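You operate a simulated robot arm through the tools that you are given. There is no shell and no other tool.

Carry out the task below with a simulated robot arm. There is one attempt and no reset: what you move stays moved.

Task
Stand both banded short ducts in their green rings and plug them.
Fine: each duct gets the ring and the plug that bear its number; the collars on the shelf stay.

It is judged by the outcome, as a careful person would: the job done as asked, and still so three seconds after it is handed in. It fails if anything else is knocked over, pushed out of place, dropped, spilled or broken.

Robot
A 7-joint arm with a two-finger parallel gripper, fixed in place. Base frame: the origin is at the foot of the arm, x ahead of it, y to its left, z up; the work surface is at about z = 850. Units: mm, degrees, N and s.
Its first joint turns from -132.0 to 132.0 degrees. Payload 3.91 kg.
The tool frame sits at the grasp point between the pads (the TCP): z along the fingers, y along the line on which they close. The tips reach 30 mm beyond it. Largest opening 110 mm; finger width 20, thickness 10; the body of the gripper, 48 by 112 mm, starts 55 mm behind the TCP.
Orientation is that of the tool frame in the base frame, as [roll, pitch, yaw] about the fixed x, y, z axes, in that order (R = Rz(yaw) Ry(pitch) Rx(roll)). With the fingers straight down and closing along the base's y, the tool's x points along the base's -x, its y along +y and its z along -z.

Tools
- The arm moves only by the tool step_arm. Its argument "series" is one flat list of numbers, 7 for each row, row after row: the turn, a rotation vector about the base's x, y, z in degrees, then the shift along the base's x, y, z in cm, then the finger opening in cm, from 0 to 11. In form: [wx, wy, wz, tx, ty, tz, jaw, wx, wy, wz, tx, ty, tz, jaw, ...]. A call has 1 to 20 rows; each row shifts and turns the commanded pose from where the row before left it. Each row takes 0.2 s and may step no farther than 50 mm and 8.6 degrees from the row before; otherwise, or with a gripper value out of range, the whole call is refused. Where a pose cannot be reached the arm comes as near as it can. A force on the tool above 40 N (or 10 N above the force at the start of the call, whichever is more), or a blocked arm, ends the call early, and 0.2 s more pass. Each finger travels about 108 mm/s and halts on what it meets, pressing with about 45 N; the grip force reading is that of the motor and also rises with nothing between the fingers. The clock runs only during rows and for 0.2 s after the last one: add rows that do not move to give the fingers time. It gives the time, the measured TCP pose, the force on the tool (base axes), the opening and the grip force at its end, in the units of the frame above (readings bear some noise), with the torque about the TCP (base axes, N m) and any sound that the robot's microphone picked up.
- Cameras (640 x 400 px; columns grow to the right, rows downward): "scene" is fixed at [395.8, 658, 1489]; the picture's right is [-1.00, -0.10, 0.00], its down [-0.09, 0.93, -0.36] and it looks along [0.03, -0.36, -0.93] (base axes); focal length 214 px, centre (320, 200). "wrist" rides on the gripper at [72, 17, -103] in the tool frame; the picture's right is [-0.23, 0.97, 0.00], its down [-0.76, -0.18, -0.62] and it looks along [-0.61, -0.14, 0.78] (tool axes); focal length 222 px, centre (320, 200). There is no depth. A picture from a camera that has moved, and an enlarged one, comes with that camera's place and axes in the base frame and with its lens. The place of the scene camera against the robot may be out by one fixed shift of up to 12 mm in any direction.
- camera(camera): a new picture of that camera. No time passes.
- zoom(camera, box): a new picture of the part [left, top, right, bottom] of that camera's present view, enlarged. No time passes.
- sign_off(): hands the job in; it is judged then, once.

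Places have to be worked out from the pictures, the camera data and where the tool is seen. Open the gripper and draw the arm clear of the work before you hand the job in, unless the task says otherwise.

The tools are called after ">>>" as a command line: name --argument value ..., lists and objects as JSON in quotes. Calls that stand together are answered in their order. step_arm: Moves the arm, as the interface text tells. Its arguments: {"type":"object","properties":{"series":{"type":"array","items":{"type":"number"}}},"required":["series"]} The other tools are called the same way: camera (camera) takes a picture; zoom (camera, box) takes an enlarged picture of a part of a camera's view; sign_off () hands the job in.

At the start:

```text
t: 0.0
tool_pos: [326.5, 457.1, 1272.5]
tcp_rot: [180.0, 0.1, -179.9]
ft_force: [0.0, 0.5, -0.5]
torque: [-0.01, 0.01, -0.01]
width: 110.0
gripper_force: 0.1
```

scene: 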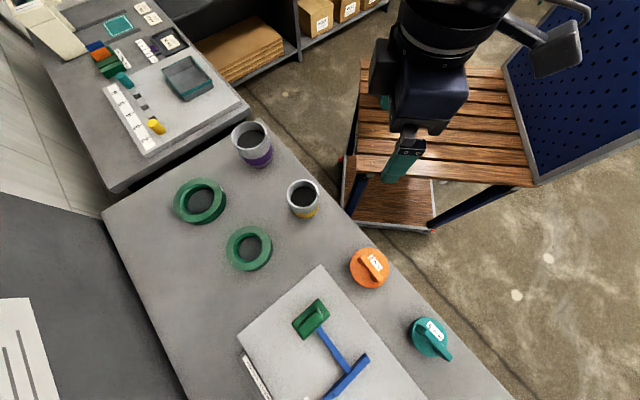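
wrist: 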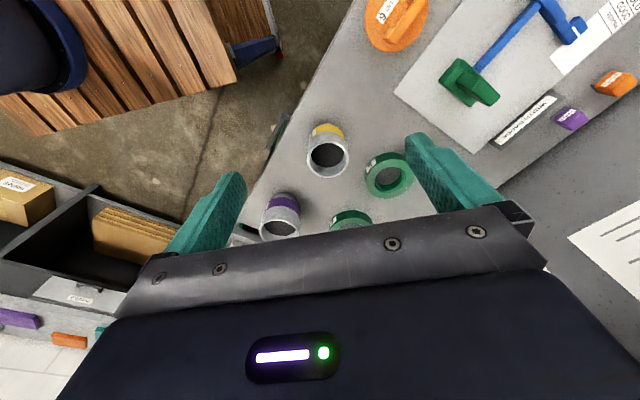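

The pictures show two banded ducts (purple and yellow), two green rings, and an orange and a teal plug. I'll enlarge the views to read the numbers.

>>> zoom --camera "scene" --box '[160, 110, 340, 280]'

>>> zoom --camera "scene" --box '[330, 230, 470, 370]'

>>> zoom --camera "wrist" --box '[240, 100, 440, 250]'

>>> zoom --camera "scene" --box '[40, 0, 250, 160]'

>>> zoom --camera "scene" --box '[220, 260, 440, 400]'

```text
2.35 times, centred on (250, 195) of scene
camera zoom: at [395.8, 658.0, 1489.0], right [-1.0, -0.1, 0.0], down [-0.09, 0.93, -0.36], along [0.03, -0.36, -0.93], focal length 505 px, centre (485, 212)
```

zoom: 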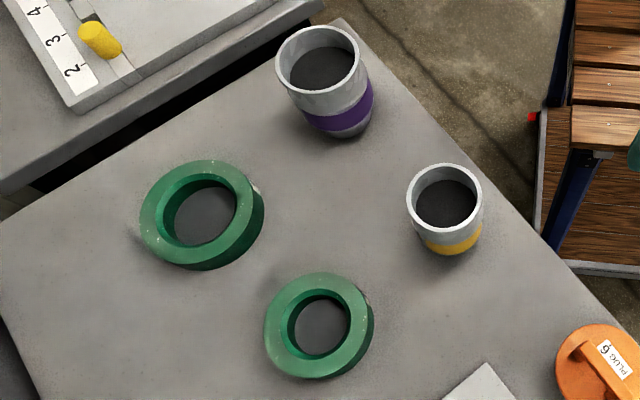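

```text
2.86 times, centred on (400, 300) of scene
camera zoom: at [395.8, 658.0, 1489.0], right [-1.0, -0.1, 0.0], down [-0.09, 0.93, -0.36], along [0.03, -0.36, -0.93], focal length 613 px, centre (91, -86)
```

zoom: 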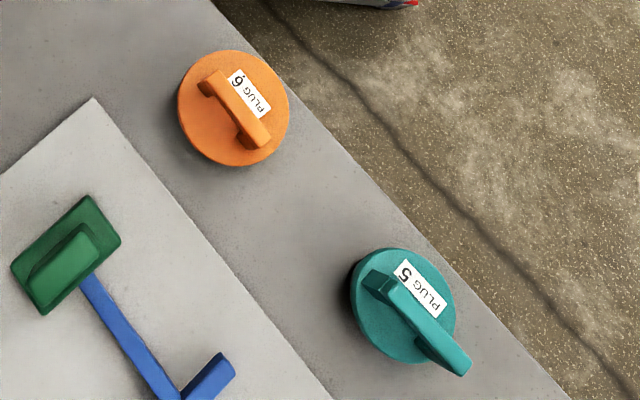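

```text
2.67 times, centred on (340, 175) of wrist
camera zoom: at [253.1, 475.6, 1375.3], right [0.23, 0.97, 0.0], down [0.76, -0.18, 0.62], along [0.61, -0.14, -0.78], focal length 592 px, centre (267, 267)
```

zoom: 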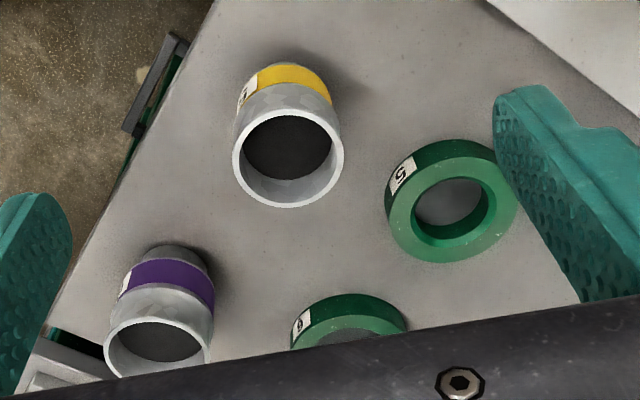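

```text
2.50 times, centred on (145, 80) of scene
camera zoom: at [395.8, 658.0, 1489.0], right [-1.0, -0.1, 0.0], down [-0.09, 0.93, -0.36], along [0.03, -0.36, -0.93], focal length 536 px, centre (758, 500)
```

zoom: 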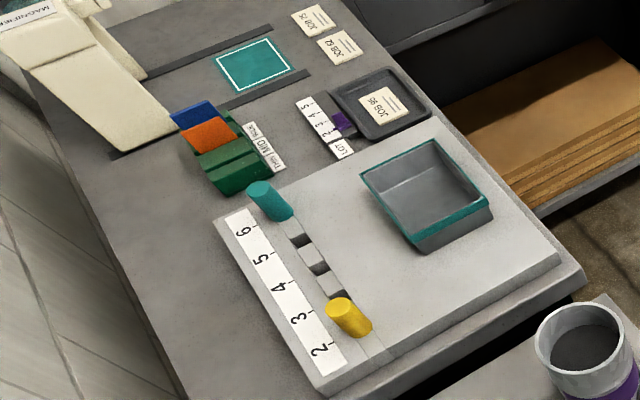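

```text
2.86 times, centred on (330, 330) of scene
camera zoom: at [395.8, 658.0, 1489.0], right [-1.0, -0.1, 0.0], down [-0.09, 0.93, -0.36], along [0.03, -0.36, -0.93], focal length 613 px, centre (291, -171)
```

zoom: 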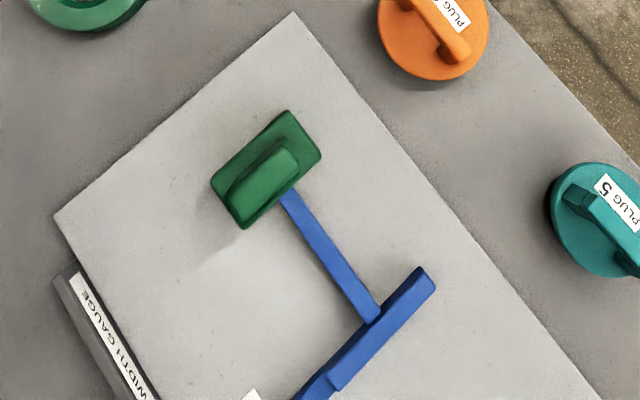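

The labels face the robot side. I'll enlarge each label from the present wrist view.

>>> zoom --camera "wrist" --box '[305, 115, 355, 150]'

>>> zoom --camera "wrist" --box '[255, 185, 305, 220]'

>>> zoom --camera "wrist" --box '[360, 145, 420, 187]'

>>> zoom --camera "wrist" --box '[325, 200, 385, 242]'

>>> zoom --camera "scene" --box '[340, 60, 540, 240]'

```text
11.43 times, centred on (330, 132) of wrist
camera zoom: at [253.1, 475.6, 1375.3], right [0.23, 0.97, 0.0], down [0.76, -0.18, 0.62], along [0.61, -0.14, -0.78], focal length 2538 px, centre (206, 971)
```

zoom: 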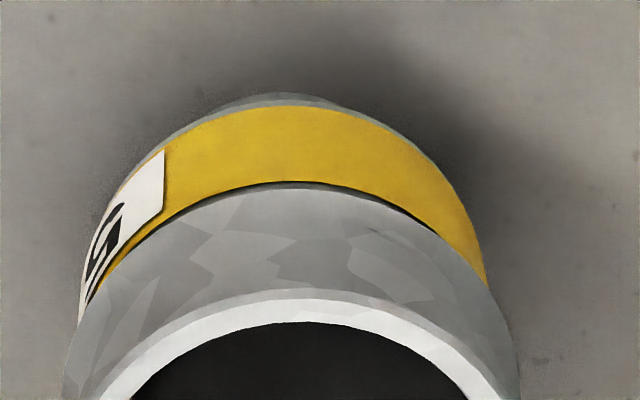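

```text
11.43 times, centred on (280, 202) of wrist
camera zoom: at [253.1, 475.6, 1375.3], right [0.23, 0.97, 0.0], down [0.76, -0.18, 0.62], along [0.61, -0.14, -0.78], focal length 2538 px, centre (777, 171)
```

zoom: 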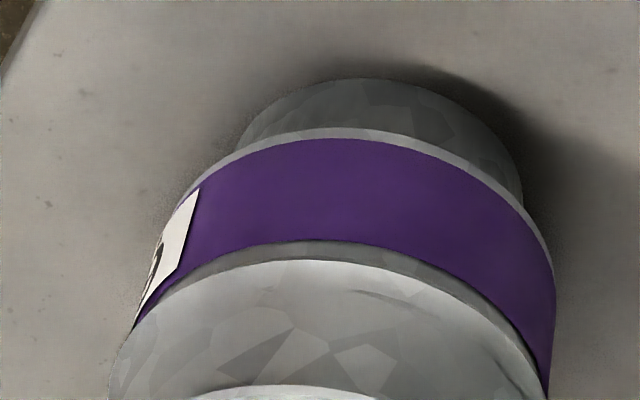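

```text
9.52 times, centred on (390, 166) of wrist
camera zoom: at [253.1, 475.6, 1375.3], right [0.23, 0.97, 0.0], down [0.76, -0.18, 0.62], along [0.61, -0.14, -0.78], focal length 2116 px, centre (-347, 524)
```

zoom: 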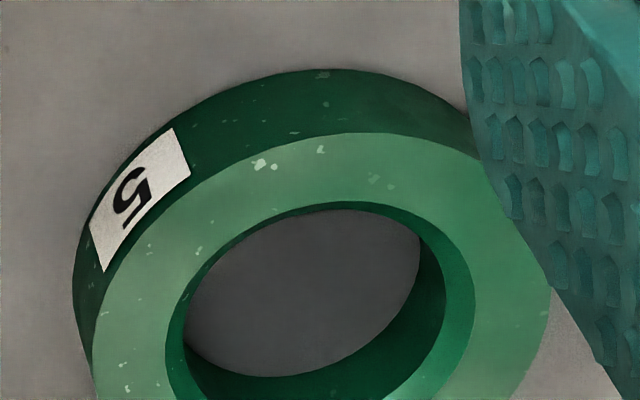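

```text
9.52 times, centred on (355, 221) of wrist
camera zoom: at [253.1, 475.6, 1375.3], right [0.23, 0.97, 0.0], down [0.76, -0.18, 0.62], along [0.61, -0.14, -0.78], focal length 2116 px, centre (-13, 0)
```

zoom: 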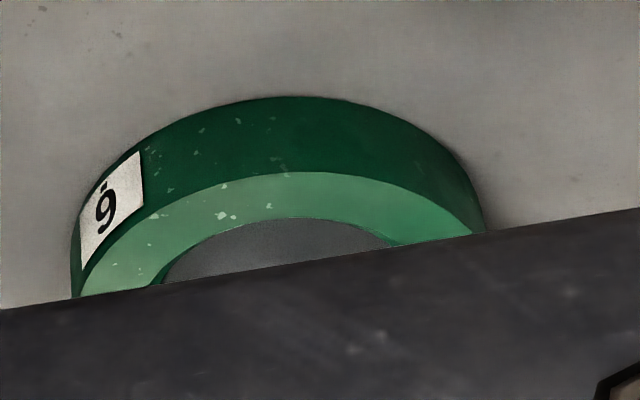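

```text
2.22 times, centred on (440, 150) of scene
camera zoom: at [395.8, 658.0, 1489.0], right [-1.0, -0.1, 0.0], down [-0.09, 0.93, -0.36], along [0.03, -0.36, -0.93], focal length 477 px, centre (53, 311)
```

zoom: 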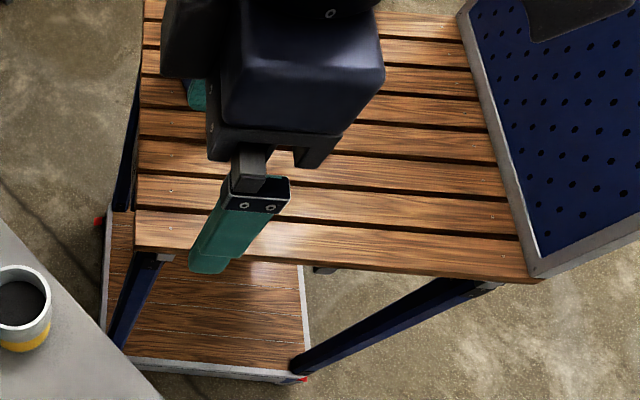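

The yellow duct and small ring look like 5. The larger ring could be 6 or 9, and the purple duct's number is still unread. I'll bring the wrist camera round to the robot side, lower down, to read labels and measure sizes.

>>> step_arm --series '[0, 0, 4.83, 1.89, -3.53, -2.04, 11, 0, 0, 4.83, 1.89, -3.53, -2.04, 11, 0, 0, 4.83, 1.89, -3.53, -2.04, 11, 0, 0, 4.83, 1.89, -3.53, -2.04, 11, 0, 0, 4.83, 1.89, -3.53, -2.04, 11, 0, 0, 4.83, 1.89, -3.53, -2.04, 11]'

```text
t: 1.4
tool_pos: [439.1, 245.7, 1148.8]
tcp_rot: [-180.0, 0.0, -150.9]
ft_force: [-0.4, 0.4, -0.2]
torque: [0.0, 0.03, 0.0]
width: 109.9
gripper_force: 0.1
```

The arm reached the pose it was sent to. I'll look through the wrist camera from here.

>>> camera --camera "wrist"

>>> camera --camera "scene"

```text
taken
camera wrist: at [367.7, 226.7, 1252.4], right [-0.27, 0.96, 0.0], down [0.75, 0.21, 0.62], along [0.6, 0.17, -0.78], focal length 222 px, centre (320, 200)
```

wrist: 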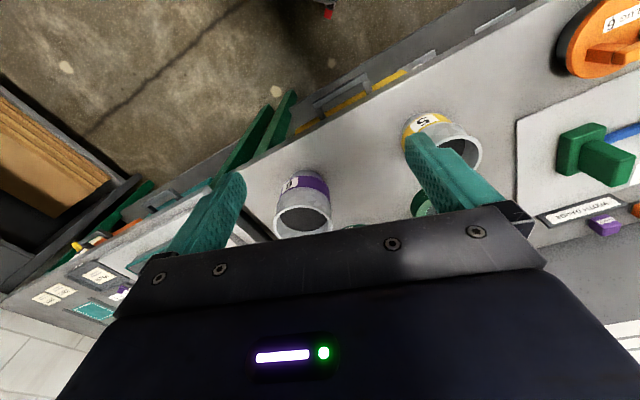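

```text
taken
```

scene: 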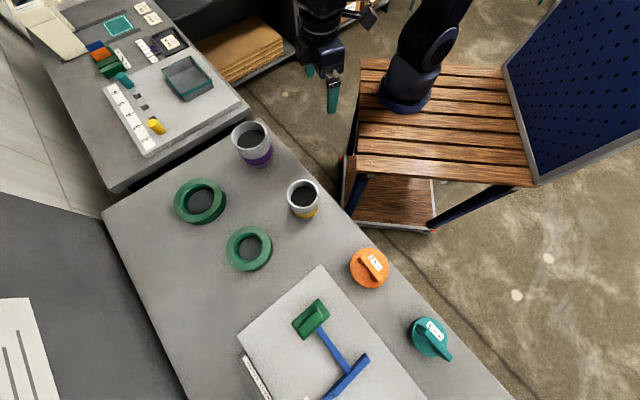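

The labels now face the camera. I'll enlarge the ducts, the rings and the table's edge.

>>> zoom --camera "wrist" --box '[255, 155, 355, 240]'

>>> zoom --camera "wrist" --box '[390, 95, 500, 185]'

>>> zoom --camera "wrist" --box '[240, 30, 480, 180]'

>>> zoom --camera "wrist" --box '[550, 0, 640, 80]'

>>> zoom --camera "scene" --box '[345, 240, 395, 290]'

>>> zoom --camera "scene" --box '[405, 310, 460, 365]'

```text
4.71 times, centred on (305, 198) of wrist
camera zoom: at [367.7, 226.7, 1252.4], right [-0.27, 0.96, 0.0], down [0.75, 0.21, 0.62], along [0.6, 0.17, -0.78], focal length 1045 px, centre (391, 212)
```

zoom: 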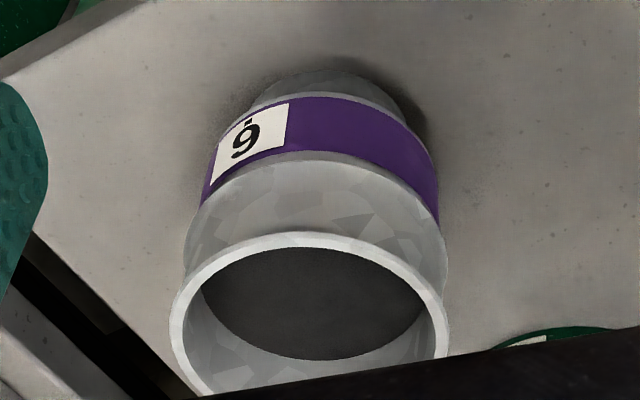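

```text
4.44 times, centred on (445, 140) of wrist
camera zoom: at [367.7, 226.7, 1252.4], right [-0.27, 0.96, 0.0], down [0.75, 0.21, 0.62], along [0.6, 0.17, -0.78], focal length 987 px, centre (-236, 467)
```

zoom: 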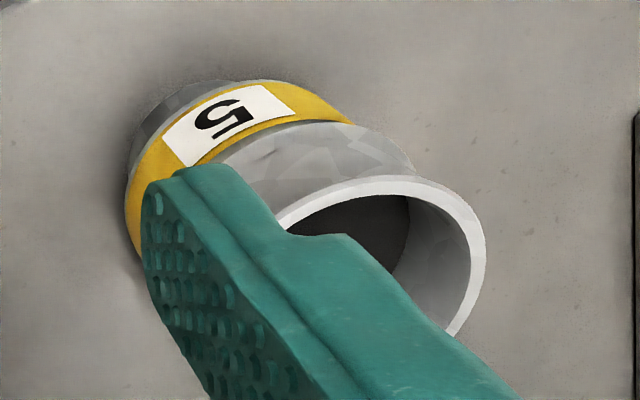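

```text
2.67 times, centred on (360, 105) of wrist
camera zoom: at [367.7, 226.7, 1252.4], right [-0.27, 0.96, 0.0], down [0.75, 0.21, 0.62], along [0.6, 0.17, -0.78], focal length 592 px, centre (213, 453)
```

zoom: 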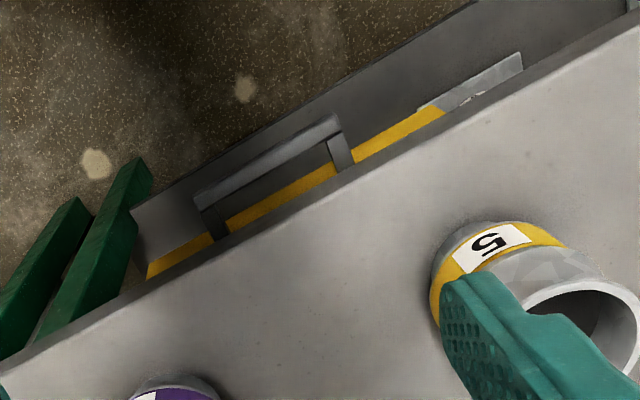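

```text
5.00 times, centred on (595, 40) of wrist
camera zoom: at [367.7, 226.7, 1252.4], right [-0.27, 0.96, 0.0], down [0.75, 0.21, 0.62], along [0.6, 0.17, -0.78], focal length 1111 px, centre (-1055, 1000)
```

zoom: 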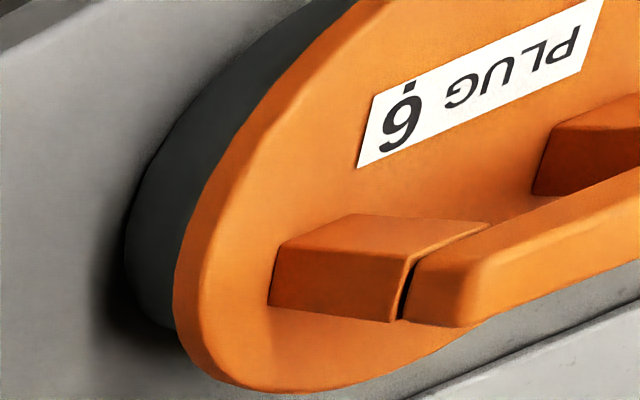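

```text
8.00 times, centred on (370, 265) of scene
camera zoom: at [395.8, 658.0, 1489.0], right [-1.0, -0.1, 0.0], down [-0.09, 0.93, -0.36], along [0.03, -0.36, -0.93], focal length 1716 px, centre (-80, -320)
```

zoom: 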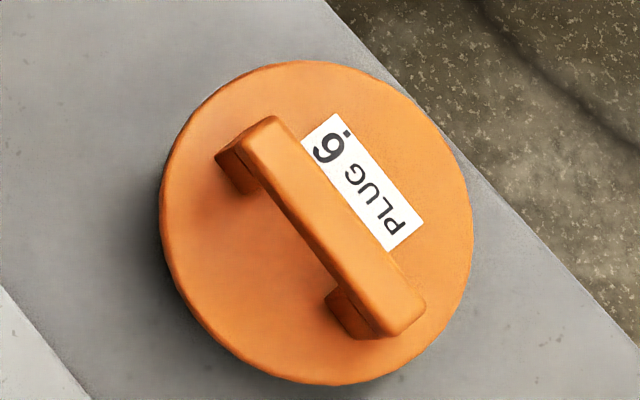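

```text
7.27 times, centred on (432, 338) of scene
camera zoom: at [395.8, 658.0, 1489.0], right [-1.0, -0.1, 0.0], down [-0.09, 0.93, -0.36], along [0.03, -0.36, -0.93], focal length 1560 px, centre (-498, -800)
```

zoom: 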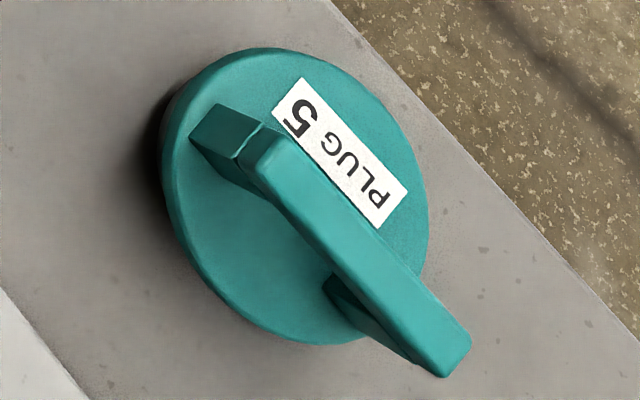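

The labels agree. The dot under the digit makes it a 9 on the purple duct, the large ring and the orange plug, and the yellow duct, small ring and teal plug are all 5. The ducts are wide, around 100 mm, with a narrower spigot at the bottom, so I'll take more wrist views to measure them accurately.

>>> step_arm --series '[0, 0, 0, 4.0, 1.6, 0, 11, 0, 0, 0, 4.0, 1.6, 0, 11]'

>>> camera --camera "wrist"

>>> zoom --camera "wrist" --box '[220, 100, 380, 200]'

```text
t: 2.0
tool_pos: [519.8, 278.3, 1149.2]
tcp_rot: [179.9, 0.0, -151.0]
ft_force: [-0.1, 0.0, 0.6]
torque: [0.04, -0.03, 0.03]
width: 110.2
gripper_force: 0.1
```

```text
taken
camera wrist: at [447.8, 258.7, 1253.8], right [-0.27, 0.96, 0.0], down [0.75, 0.21, 0.62], along [0.6, 0.17, -0.78], focal length 222 px, centre (320, 200)
```

wrist: 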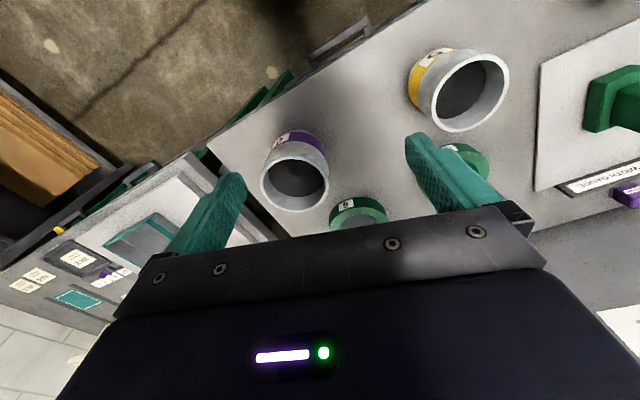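

```text
4.00 times, centred on (300, 150) of wrist
camera zoom: at [447.8, 258.7, 1253.8], right [-0.27, 0.96, 0.0], down [0.75, 0.21, 0.62], along [0.6, 0.17, -0.78], focal length 888 px, centre (400, 400)
```

zoom: 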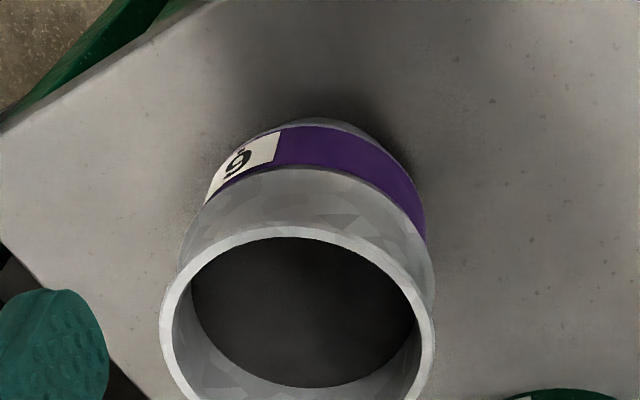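

I'll take tighter views of each object from here, to triangulate against the next pose.

>>> zoom --camera "wrist" --box '[246, 122, 342, 218]'

>>> zoom --camera "wrist" --box '[400, 35, 520, 140]'

>>> zoom --camera "wrist" --box '[320, 180, 400, 240]'

```text
4.17 times, centred on (294, 170) of wrist
camera zoom: at [447.8, 258.7, 1253.8], right [-0.27, 0.96, 0.0], down [0.75, 0.21, 0.62], along [0.6, 0.17, -0.78], focal length 926 px, centre (428, 325)
```

zoom: 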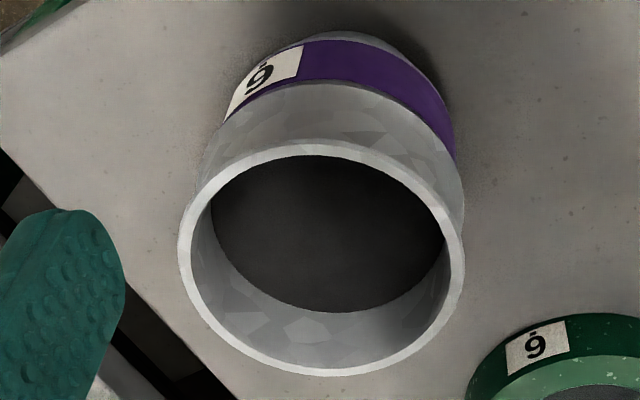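

```text
3.81 times, centred on (460, 88) of wrist
camera zoom: at [447.8, 258.7, 1253.8], right [-0.27, 0.96, 0.0], down [0.75, 0.21, 0.62], along [0.6, 0.17, -0.78], focal length 846 px, centre (-213, 629)
```

zoom: 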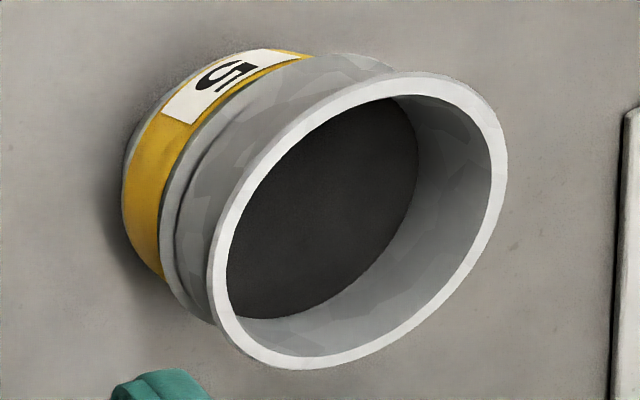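

```text
6.67 times, centred on (360, 210) of wrist
camera zoom: at [447.8, 258.7, 1253.8], right [-0.27, 0.96, 0.0], down [0.75, 0.21, 0.62], along [0.6, 0.17, -0.78], focal length 1481 px, centre (53, 133)
```

zoom: 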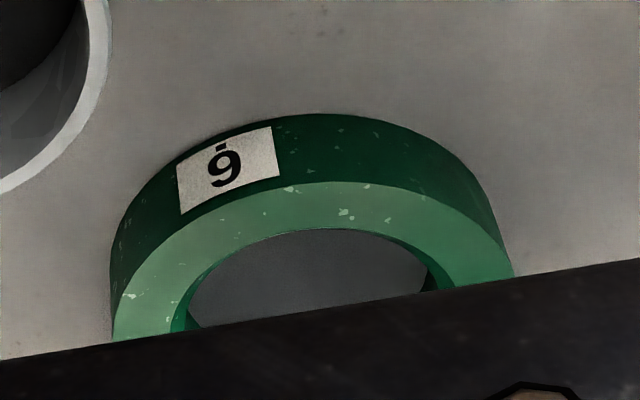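

I'll also enlarge the ducts in the scene camera, to cross-check the height and position I get from the wrist.

>>> zoom --camera "scene" --box '[222, 112, 282, 172]'

>>> zoom --camera "scene" --box '[275, 170, 335, 230]'

>>> zoom --camera "scene" --box '[165, 165, 285, 285]'

>>> camera --camera "scene"

```text
6.67 times, centred on (252, 142) of scene
camera zoom: at [395.8, 658.0, 1489.0], right [-1.0, -0.1, 0.0], down [-0.09, 0.93, -0.36], along [0.03, -0.36, -0.93], focal length 1430 px, centre (773, 587)
```

zoom: 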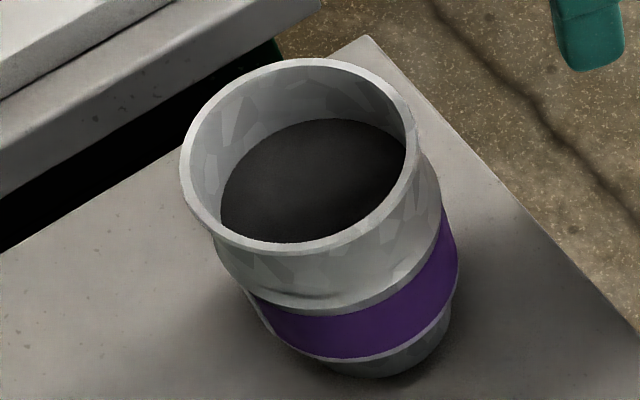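

```text
6.67 times, centred on (305, 200) of scene
camera zoom: at [395.8, 658.0, 1489.0], right [-1.0, -0.1, 0.0], down [-0.09, 0.93, -0.36], along [0.03, -0.36, -0.93], focal length 1430 px, centre (420, 200)
```

zoom: 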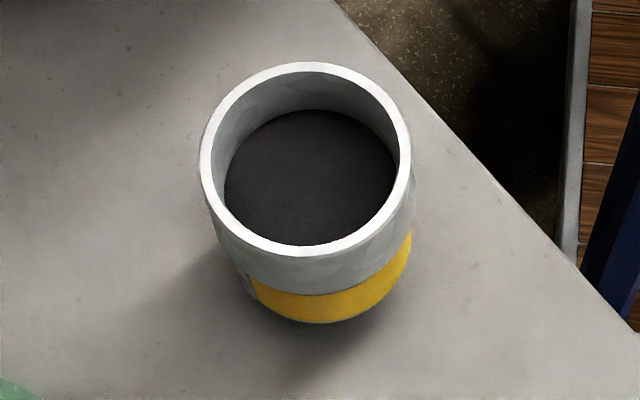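

```text
3.33 times, centred on (225, 225) of scene
camera zoom: at [395.8, 658.0, 1489.0], right [-1.0, -0.1, 0.0], down [-0.09, 0.93, -0.36], along [0.03, -0.36, -0.93], focal length 715 px, centre (637, 117)
```

zoom: 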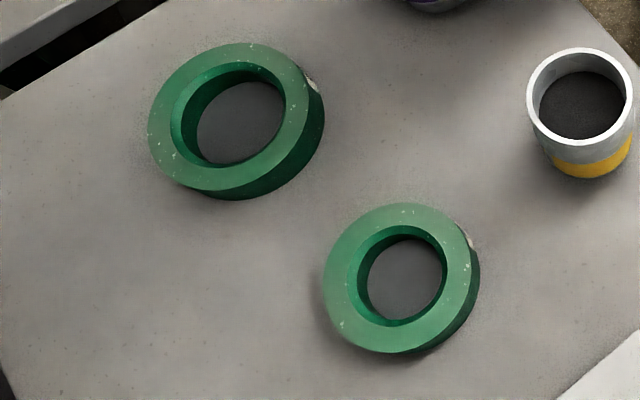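

```text
taken
```

scene: 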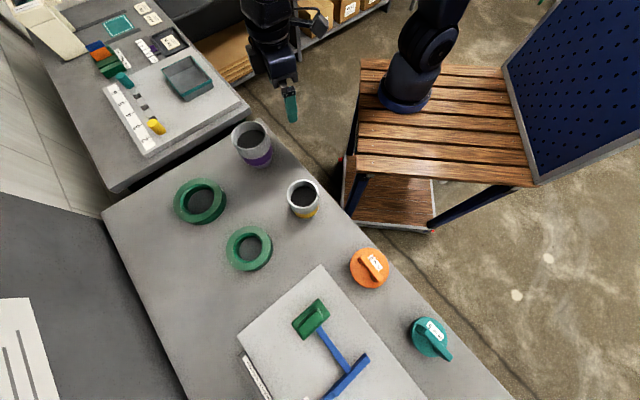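

Cross-checks agree: duct 9 is near (645, 275), with its rim about 125–130 mm up and roughly 104 mm across. Next I'll view duct 5 and ring 5 from directly above duct 5, keeping well above everything.

>>> step_arm --series '[0, 0, 3.75, -1.45, 4.15, 0, 11, 0, 0, 3.75, -1.45, 4.15, 0, 11, 0, 0, 3.75, -1.45, 4.15, 0, 11, 0, 0, 3.75, -1.45, 4.15, 0, 11]'

>>> camera --camera "wrist"

>>> zoom --camera "wrist" --box '[260, 100, 380, 190]'

>>> zoom --camera "wrist" --box '[260, 180, 380, 255]'

```text
t: 3.0
tool_pos: [460.3, 444.3, 1149.9]
tcp_rot: [-180.0, 0.0, -136.0]
ft_force: [0.6, -1.0, 0.5]
torque: [0.08, -0.02, -0.02]
width: 110.0
gripper_force: 0.0
```

```text
taken
camera wrist: at [397.2, 407.3, 1253.8], right [-0.51, 0.86, 0.0], down [0.67, 0.4, 0.62], along [0.54, 0.32, -0.78], focal length 222 px, centre (320, 200)
```

wrist: 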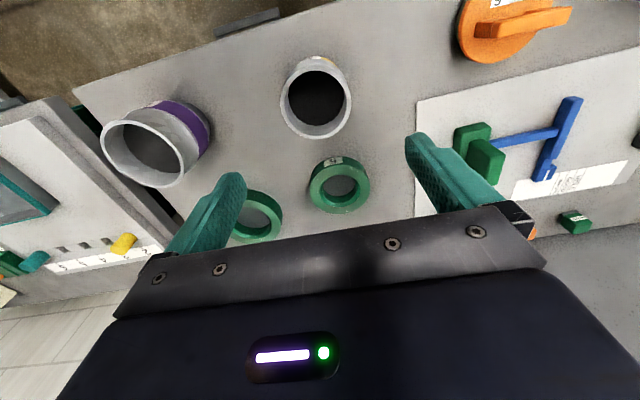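

```text
4.44 times, centred on (320, 145) of wrist
camera zoom: at [397.2, 407.3, 1253.8], right [-0.51, 0.86, 0.0], down [0.67, 0.4, 0.62], along [0.54, 0.32, -0.78], focal length 987 px, centre (320, 444)
```

zoom: 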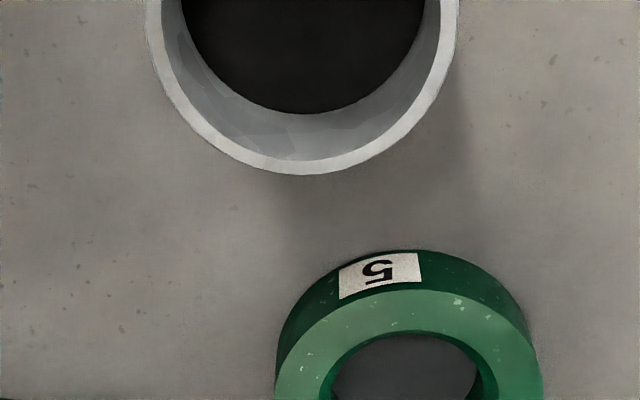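

```text
5.33 times, centred on (320, 218) of wrist
camera zoom: at [397.2, 407.3, 1253.8], right [-0.51, 0.86, 0.0], down [0.67, 0.4, 0.62], along [0.54, 0.32, -0.78], focal length 1185 px, centre (320, 107)
```

zoom: 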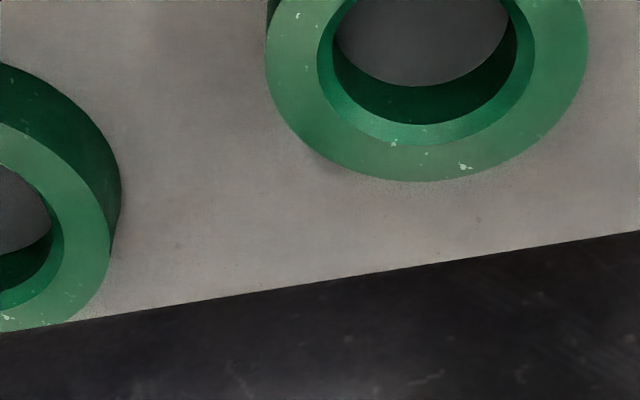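

Good view. I'll frame the duct 5 rim and both rings separately to measure them.

>>> zoom --camera "wrist" --box '[268, 48, 364, 144]'

>>> zoom --camera "wrist" --box '[300, 148, 380, 220]'

>>> zoom --camera "wrist" --box '[92, 88, 222, 198]'

>>> zoom --camera "wrist" --box '[440, 0, 580, 80]'

```text
4.17 times, centred on (316, 96) of wrist
camera zoom: at [397.2, 407.3, 1253.8], right [-0.51, 0.86, 0.0], down [0.67, 0.4, 0.62], along [0.54, 0.32, -0.78], focal length 926 px, centre (337, 633)
```

zoom: 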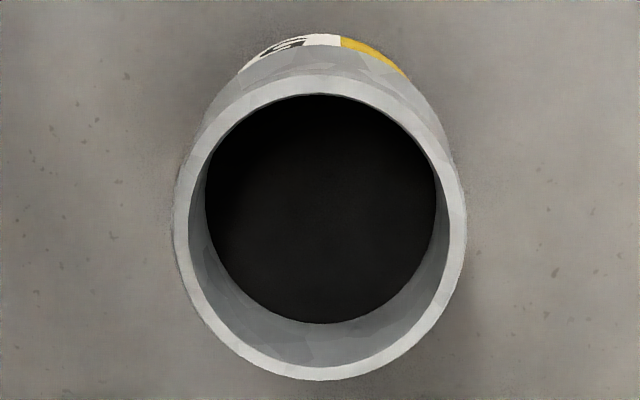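

```text
5.56 times, centred on (340, 184) of wrist
camera zoom: at [397.2, 407.3, 1253.8], right [-0.51, 0.86, 0.0], down [0.67, 0.4, 0.62], along [0.54, 0.32, -0.78], focal length 1234 px, centre (209, 289)
```

zoom: 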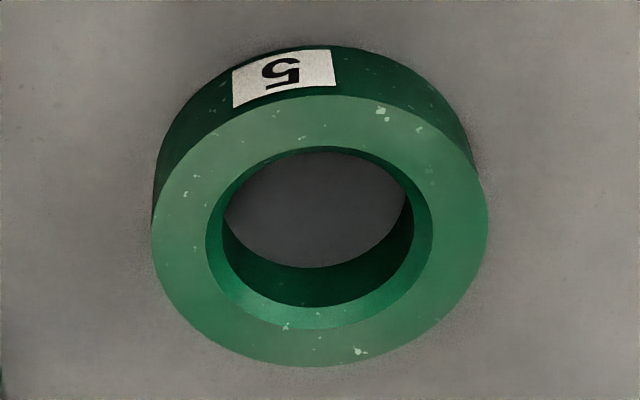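

```text
3.64 times, centred on (157, 143) of wrist
camera zoom: at [397.2, 407.3, 1253.8], right [-0.51, 0.86, 0.0], down [0.67, 0.4, 0.62], along [0.54, 0.32, -0.78], focal length 808 px, centre (913, 407)
```

zoom: 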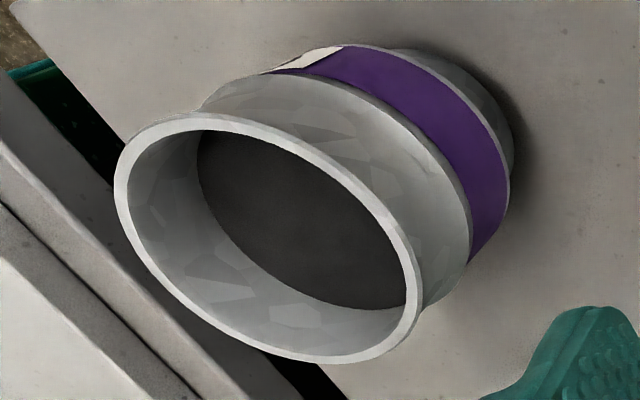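

```text
4.57 times, centred on (510, 40) of wrist
camera zoom: at [397.2, 407.3, 1253.8], right [-0.51, 0.86, 0.0], down [0.67, 0.4, 0.62], along [0.54, 0.32, -0.78], focal length 1015 px, centre (-549, 931)
```

zoom: 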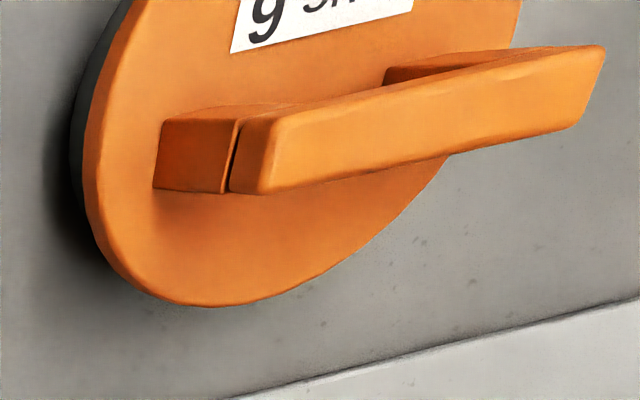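

Duct 5 comes out near (467, 443.5) with rim z about 977 and an outer diameter of about 83 mm, and ring 5 near (611, 583) with its top about 886. I'll descend to just above duct 5's rim and check centring there.

>>> step_arm --series '[0, 0, 0, 0.22, -0.03, -3.33, 11, 0, 0, 0, 0.22, -0.03, -3.33, 11, 0, 0, 0, 0.22, -0.03, -3.33, 11, 0, 0, 0, 0, 0, 0, 11]'

>>> camera --camera "wrist"

>>> camera --camera "scene"

```text
t: 4.0
tool_pos: [466.8, 443.3, 1049.1]
tcp_rot: [180.0, -0.1, -136.0]
ft_force: [0.0, -0.5, 0.1]
torque: [-0.01, -0.01, -0.02]
width: 109.9
gripper_force: 0.1
```

```text
taken
camera wrist: at [403.6, 405.7, 1153.0], right [-0.51, 0.86, 0.0], down [0.67, 0.4, 0.62], along [0.53, 0.32, -0.78], focal length 222 px, centre (320, 200)
```

wrist: 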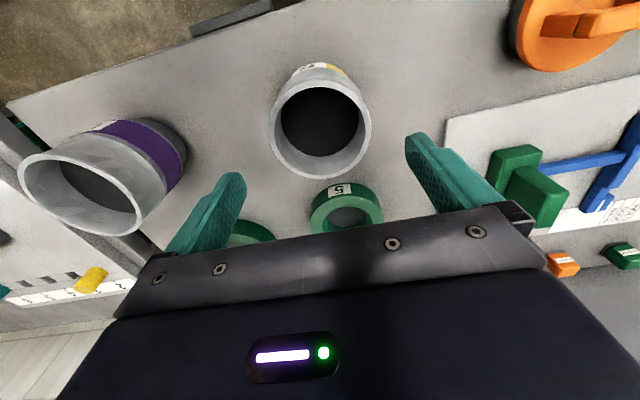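

```text
taken
```

scene: 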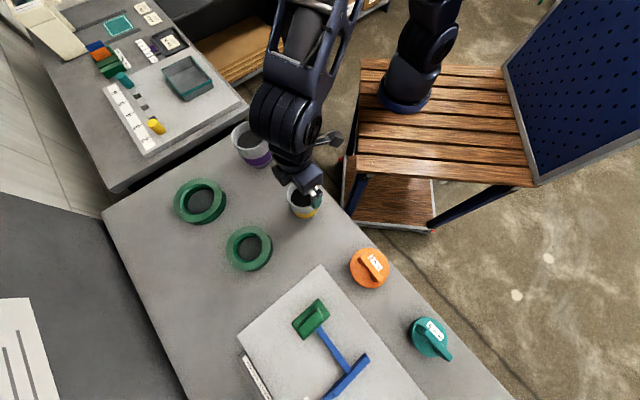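

I'll enlarge the rim here to refine the centre and rim height with a new baseline.

>>> zoom --camera "wrist" --box '[255, 55, 385, 195]'

>>> zoom --camera "wrist" --box '[300, 170, 400, 240]'

>>> zoom --camera "wrist" --box '[10, 100, 200, 245]'

```text
2.86 times, centred on (320, 125) of wrist
camera zoom: at [403.6, 405.7, 1153.0], right [-0.51, 0.86, 0.0], down [0.67, 0.4, 0.62], along [0.53, 0.32, -0.78], focal length 635 px, centre (320, 414)
```

zoom: 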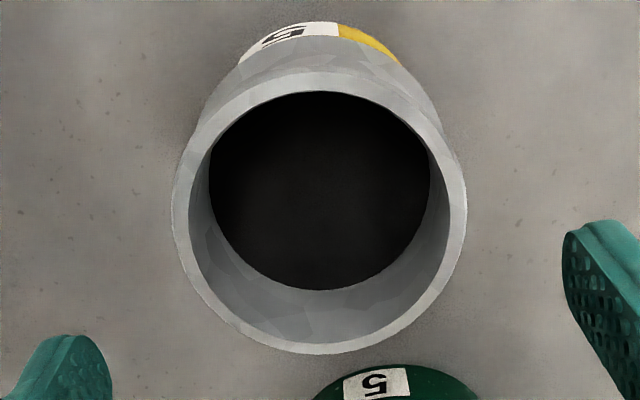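

```text
5.71 times, centred on (350, 205) of wrist
camera zoom: at [403.6, 405.7, 1153.0], right [-0.51, 0.86, 0.0], down [0.67, 0.4, 0.62], along [0.53, 0.32, -0.78], focal length 1269 px, centre (149, 171)
```

zoom: 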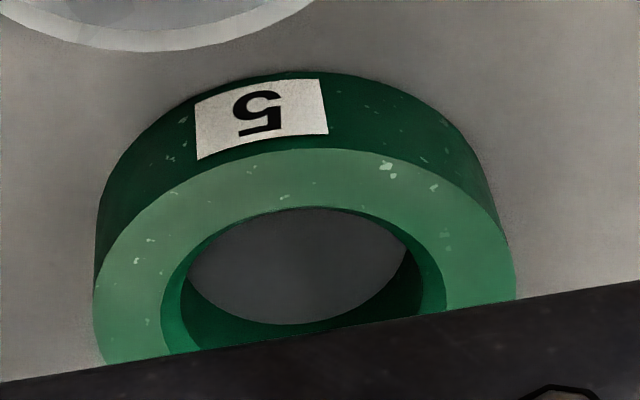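

```text
2.76 times, centred on (105, 172) of wrist
camera zoom: at [403.6, 405.7, 1153.0], right [-0.51, 0.86, 0.0], down [0.67, 0.4, 0.62], along [0.53, 0.32, -0.78], focal length 613 px, centre (913, 276)
```

zoom: 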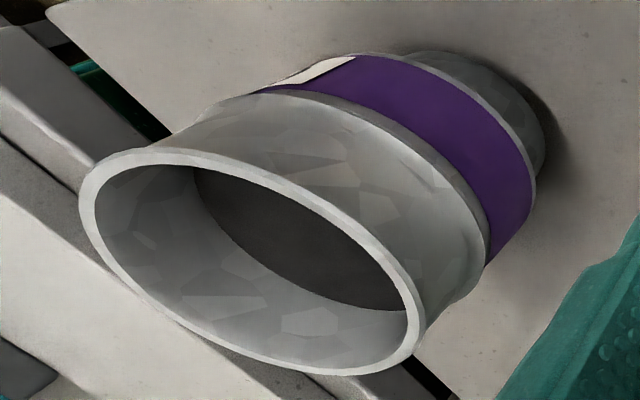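

The rim refines to z of about 982 with the centre at (466, 442.5), so the tool is centred to within about 1 mm. I'll descend straight around the duct to TCP z of about 945.

>>> step_arm --series '[0, 0, 0, -0.04, -0.04, -2.6, 11, 0, 0, 0, -0.03, -0.03, -2.6, 11, 0, 0, 0, 0, 0, -2.6, 11, 0, 0, 0, 0, 0, -2.6, 11, 0, 0, 0, 0, 0, 0, 11]'

>>> camera --camera "wrist"

>>> zoom --camera "scene" --box '[260, 150, 360, 240]'

```text
t: 5.2
tool_pos: [467.6, 442.7, 944.3]
tcp_rot: [180.0, 0.0, -136.0]
ft_force: [0.2, 0.3, 0.1]
torque: [0.01, 0.03, -0.03]
width: 109.7
gripper_force: 0.0
```

```text
taken
camera wrist: at [402.7, 405.2, 1048.6], right [-0.51, 0.86, 0.0], down [0.67, 0.4, 0.62], along [0.54, 0.32, -0.78], focal length 222 px, centre (320, 200)
```

wrist: 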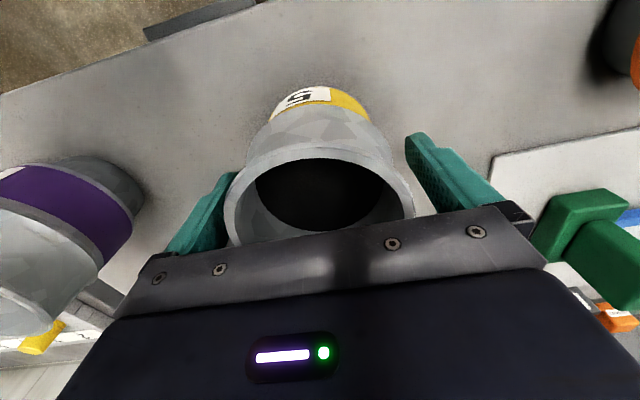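

```text
4.44 times, centred on (310, 195) of scene
camera zoom: at [395.8, 658.0, 1489.0], right [-1.0, -0.1, 0.0], down [-0.09, 0.93, -0.36], along [0.03, -0.36, -0.93], focal length 953 px, centre (364, 222)
```

zoom: 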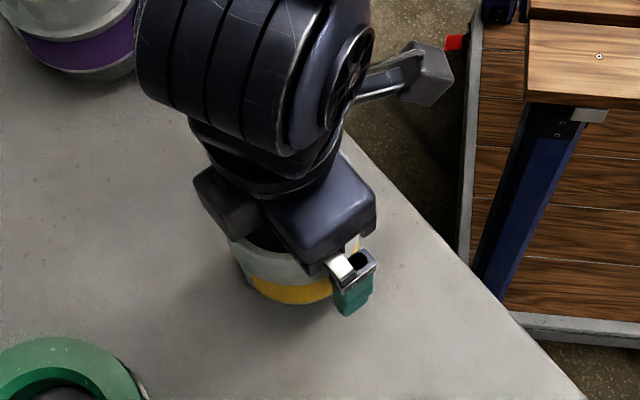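

The fingers are around the duct without contact. Now I'll close on it.

>>> step_arm --series '[0, 0, 0, 0, 0, 0, 9, 0, 0, 0, 0, 0, 0, 8, 0, 0, 0, 0, 0, 0, 7, 0, 0, 0, 0, 0, 0, 7]'

>>> camera --camera "wrist"

```text
t: 6.2
tool_pos: [467.2, 441.9, 946.3]
tcp_rot: [179.9, 0.0, -136.0]
ft_force: [-1.1, 0.3, 0.0]
torque: [0.0, -0.03, 0.02]
width: 79.1
gripper_force: 45.2
```

```text
taken
camera wrist: at [402.7, 405.3, 1048.8], right [-0.51, 0.86, 0.0], down [0.67, 0.4, 0.62], along [0.54, 0.32, -0.78], focal length 222 px, centre (320, 200)
```

wrist: 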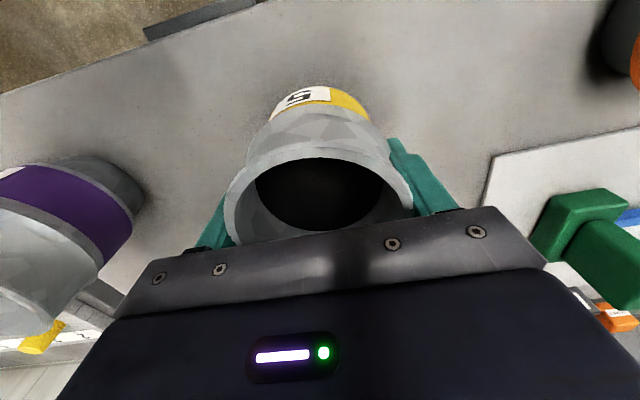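

The grip is firm at 79 mm and 45 N. I'll lift it 75 mm and check that it hangs steadily.

>>> step_arm --series '[0, 0, 0, 0, 0, 1.0, 7, 0, 0, 0, 0, 0, 2.0, 7, 0, 0, 0, 0, 0, 2.5, 7, 0, 0, 0, 0, 0, 2.5, 7, 0, 0, 0, 0, 0, 0, 7]'

>>> camera --camera "wrist"

>>> zoom --camera "scene" --box '[230, 130, 370, 270]'

```text
t: 7.4
tool_pos: [467.4, 442.4, 1026.2]
tcp_rot: [180.0, -0.1, -136.1]
ft_force: [-0.5, -0.1, -2.5]
torque: [0.01, 0.01, -0.01]
width: 79.4
gripper_force: 44.5
```

```text
taken
camera wrist: at [403.3, 405.2, 1129.4], right [-0.51, 0.86, 0.0], down [0.67, 0.4, 0.62], along [0.54, 0.32, -0.78], focal length 222 px, centre (320, 200)
```

wrist: 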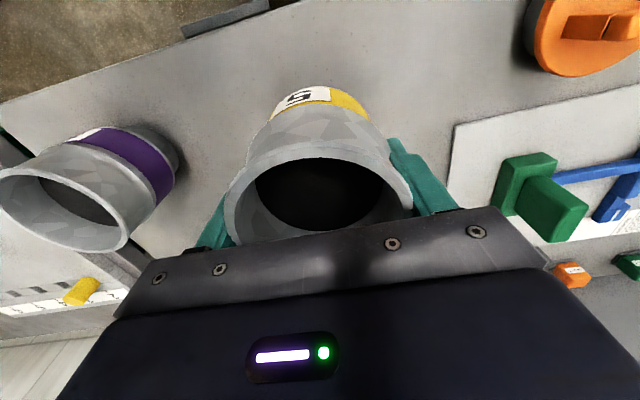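

```text
2.86 times, centred on (300, 200) of scene
camera zoom: at [395.8, 658.0, 1489.0], right [-1.0, -0.1, 0.0], down [-0.09, 0.93, -0.36], along [0.03, -0.36, -0.93], focal length 613 px, centre (377, 200)
```

zoom: 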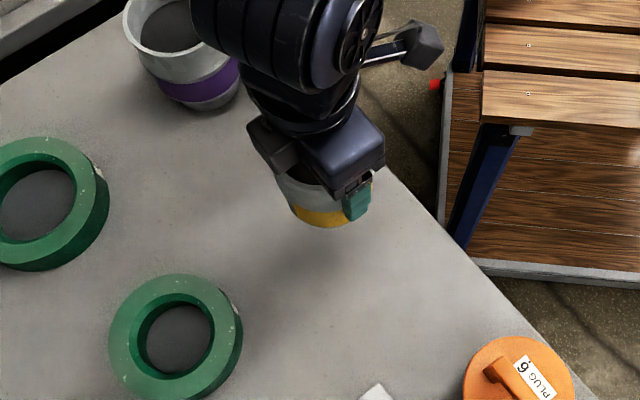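

It's holding steady at about 2.5 N. I'll enlarge the held rim to find the duct's offset from the tool axis before carrying it over.

>>> zoom --camera "wrist" --box '[210, 75, 430, 250]'

```text
2.29 times, centred on (320, 162) of wrist
camera zoom: at [403.3, 405.2, 1129.4], right [-0.51, 0.86, 0.0], down [0.67, 0.4, 0.62], along [0.54, 0.32, -0.78], focal length 508 px, centre (320, 286)
```

zoom: 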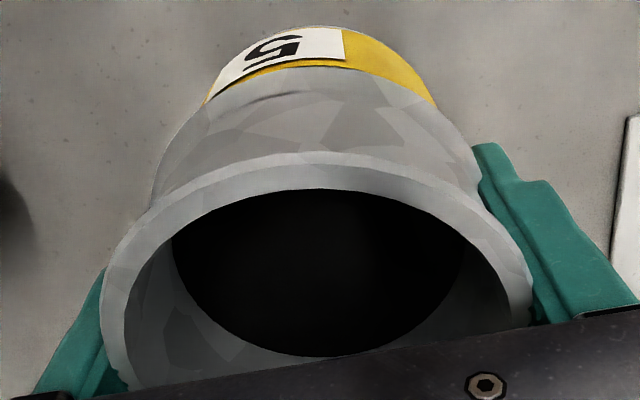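

The duct sits about 2 mm short of the tool axis, toward the camera. I'll carry it to hover over ring 5, its bottom about 40 mm above the ring top.

>>> step_arm --series '[0, 0, 0, 2.87, 2.81, 0, 7, 0, 0, 0, 2.87, 2.81, 0, 7, 0, 0, 0, 2.87, 2.81, 0, 7, 0, 0, 0, 2.87, 2.81, 0, 7, 0, 0, 0, 2.87, 2.81, 0, 7, 0, 0, 0, 0, 0, 0, 7]'

>>> camera --camera "wrist"

>>> zoom --camera "scene" --box '[190, 180, 310, 300]'

>>> zoom --camera "wrist" --box '[200, 40, 440, 220]'

```text
t: 8.8
tool_pos: [610.0, 582.9, 1025.3]
tcp_rot: [180.0, 0.0, -135.9]
ft_force: [0.1, 0.6, -2.1]
torque: [0.02, 0.02, 0.01]
width: 79.4
gripper_force: 45.2
```

```text
taken
camera wrist: at [546.5, 545.8, 1128.7], right [-0.51, 0.86, 0.0], down [0.67, 0.4, 0.62], along [0.54, 0.32, -0.78], focal length 222 px, centre (320, 200)
```

wrist: 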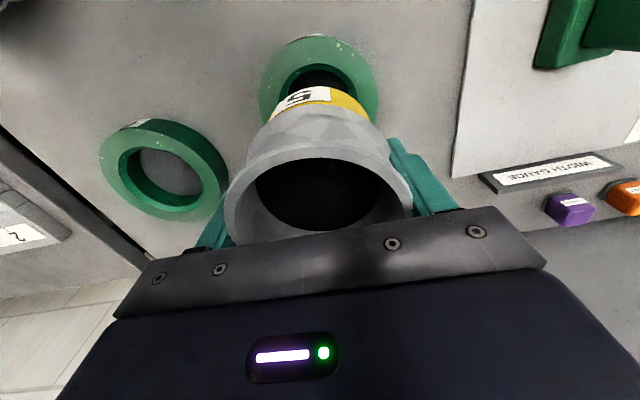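

```text
3.33 times, centred on (250, 240) of scene
camera zoom: at [395.8, 658.0, 1489.0], right [-1.0, -0.1, 0.0], down [-0.09, 0.93, -0.36], along [0.03, -0.36, -0.93], focal length 715 px, centre (553, 67)
```

zoom: 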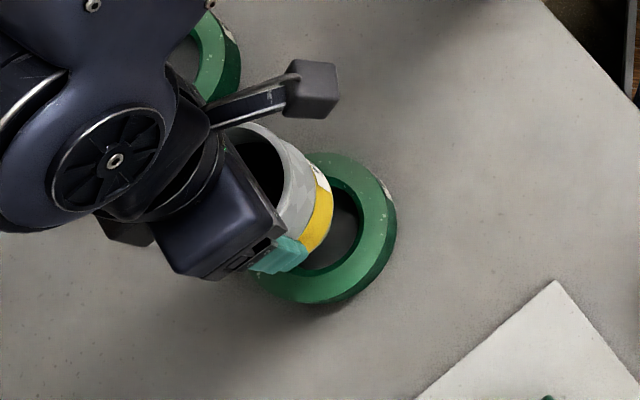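

```text
2.22 times, centred on (320, 130) of wrist
camera zoom: at [546.5, 545.8, 1128.7], right [-0.51, 0.86, 0.0], down [0.67, 0.4, 0.62], along [0.54, 0.32, -0.78], focal length 494 px, centre (320, 356)
```

zoom: 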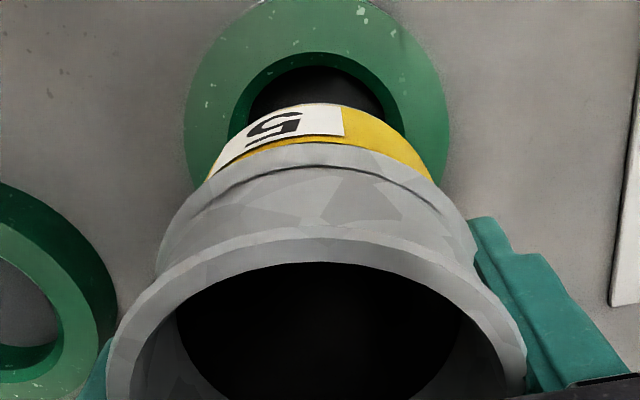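

Alignment looks close. I'll enlarge the ring's near edge to work out the remaining offset precisely.

>>> zoom --camera "wrist" --box '[250, 20, 390, 110]'

>>> zoom --camera "wrist" --box '[90, 105, 240, 230]'

```text
4.44 times, centred on (320, 65) of wrist
camera zoom: at [546.5, 545.8, 1128.7], right [-0.51, 0.86, 0.0], down [0.67, 0.4, 0.62], along [0.54, 0.32, -0.78], focal length 987 px, centre (320, 800)
```

zoom: 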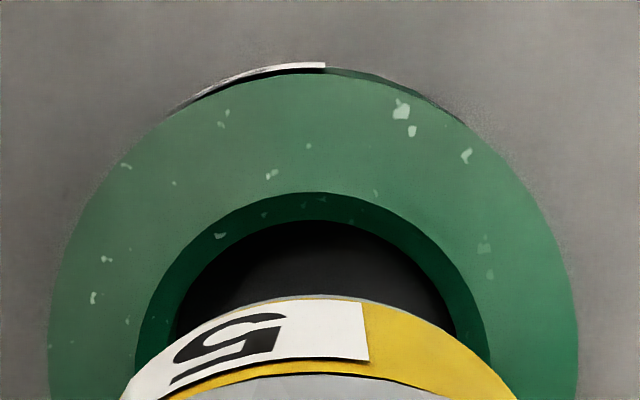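

```text
3.20 times, centred on (165, 168) of wrist
camera zoom: at [546.5, 545.8, 1128.7], right [-0.51, 0.86, 0.0], down [0.67, 0.4, 0.62], along [0.54, 0.32, -0.78], focal length 711 px, centre (816, 304)
```

zoom: 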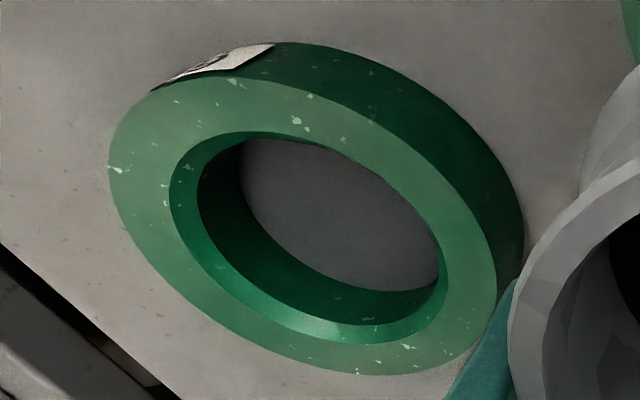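

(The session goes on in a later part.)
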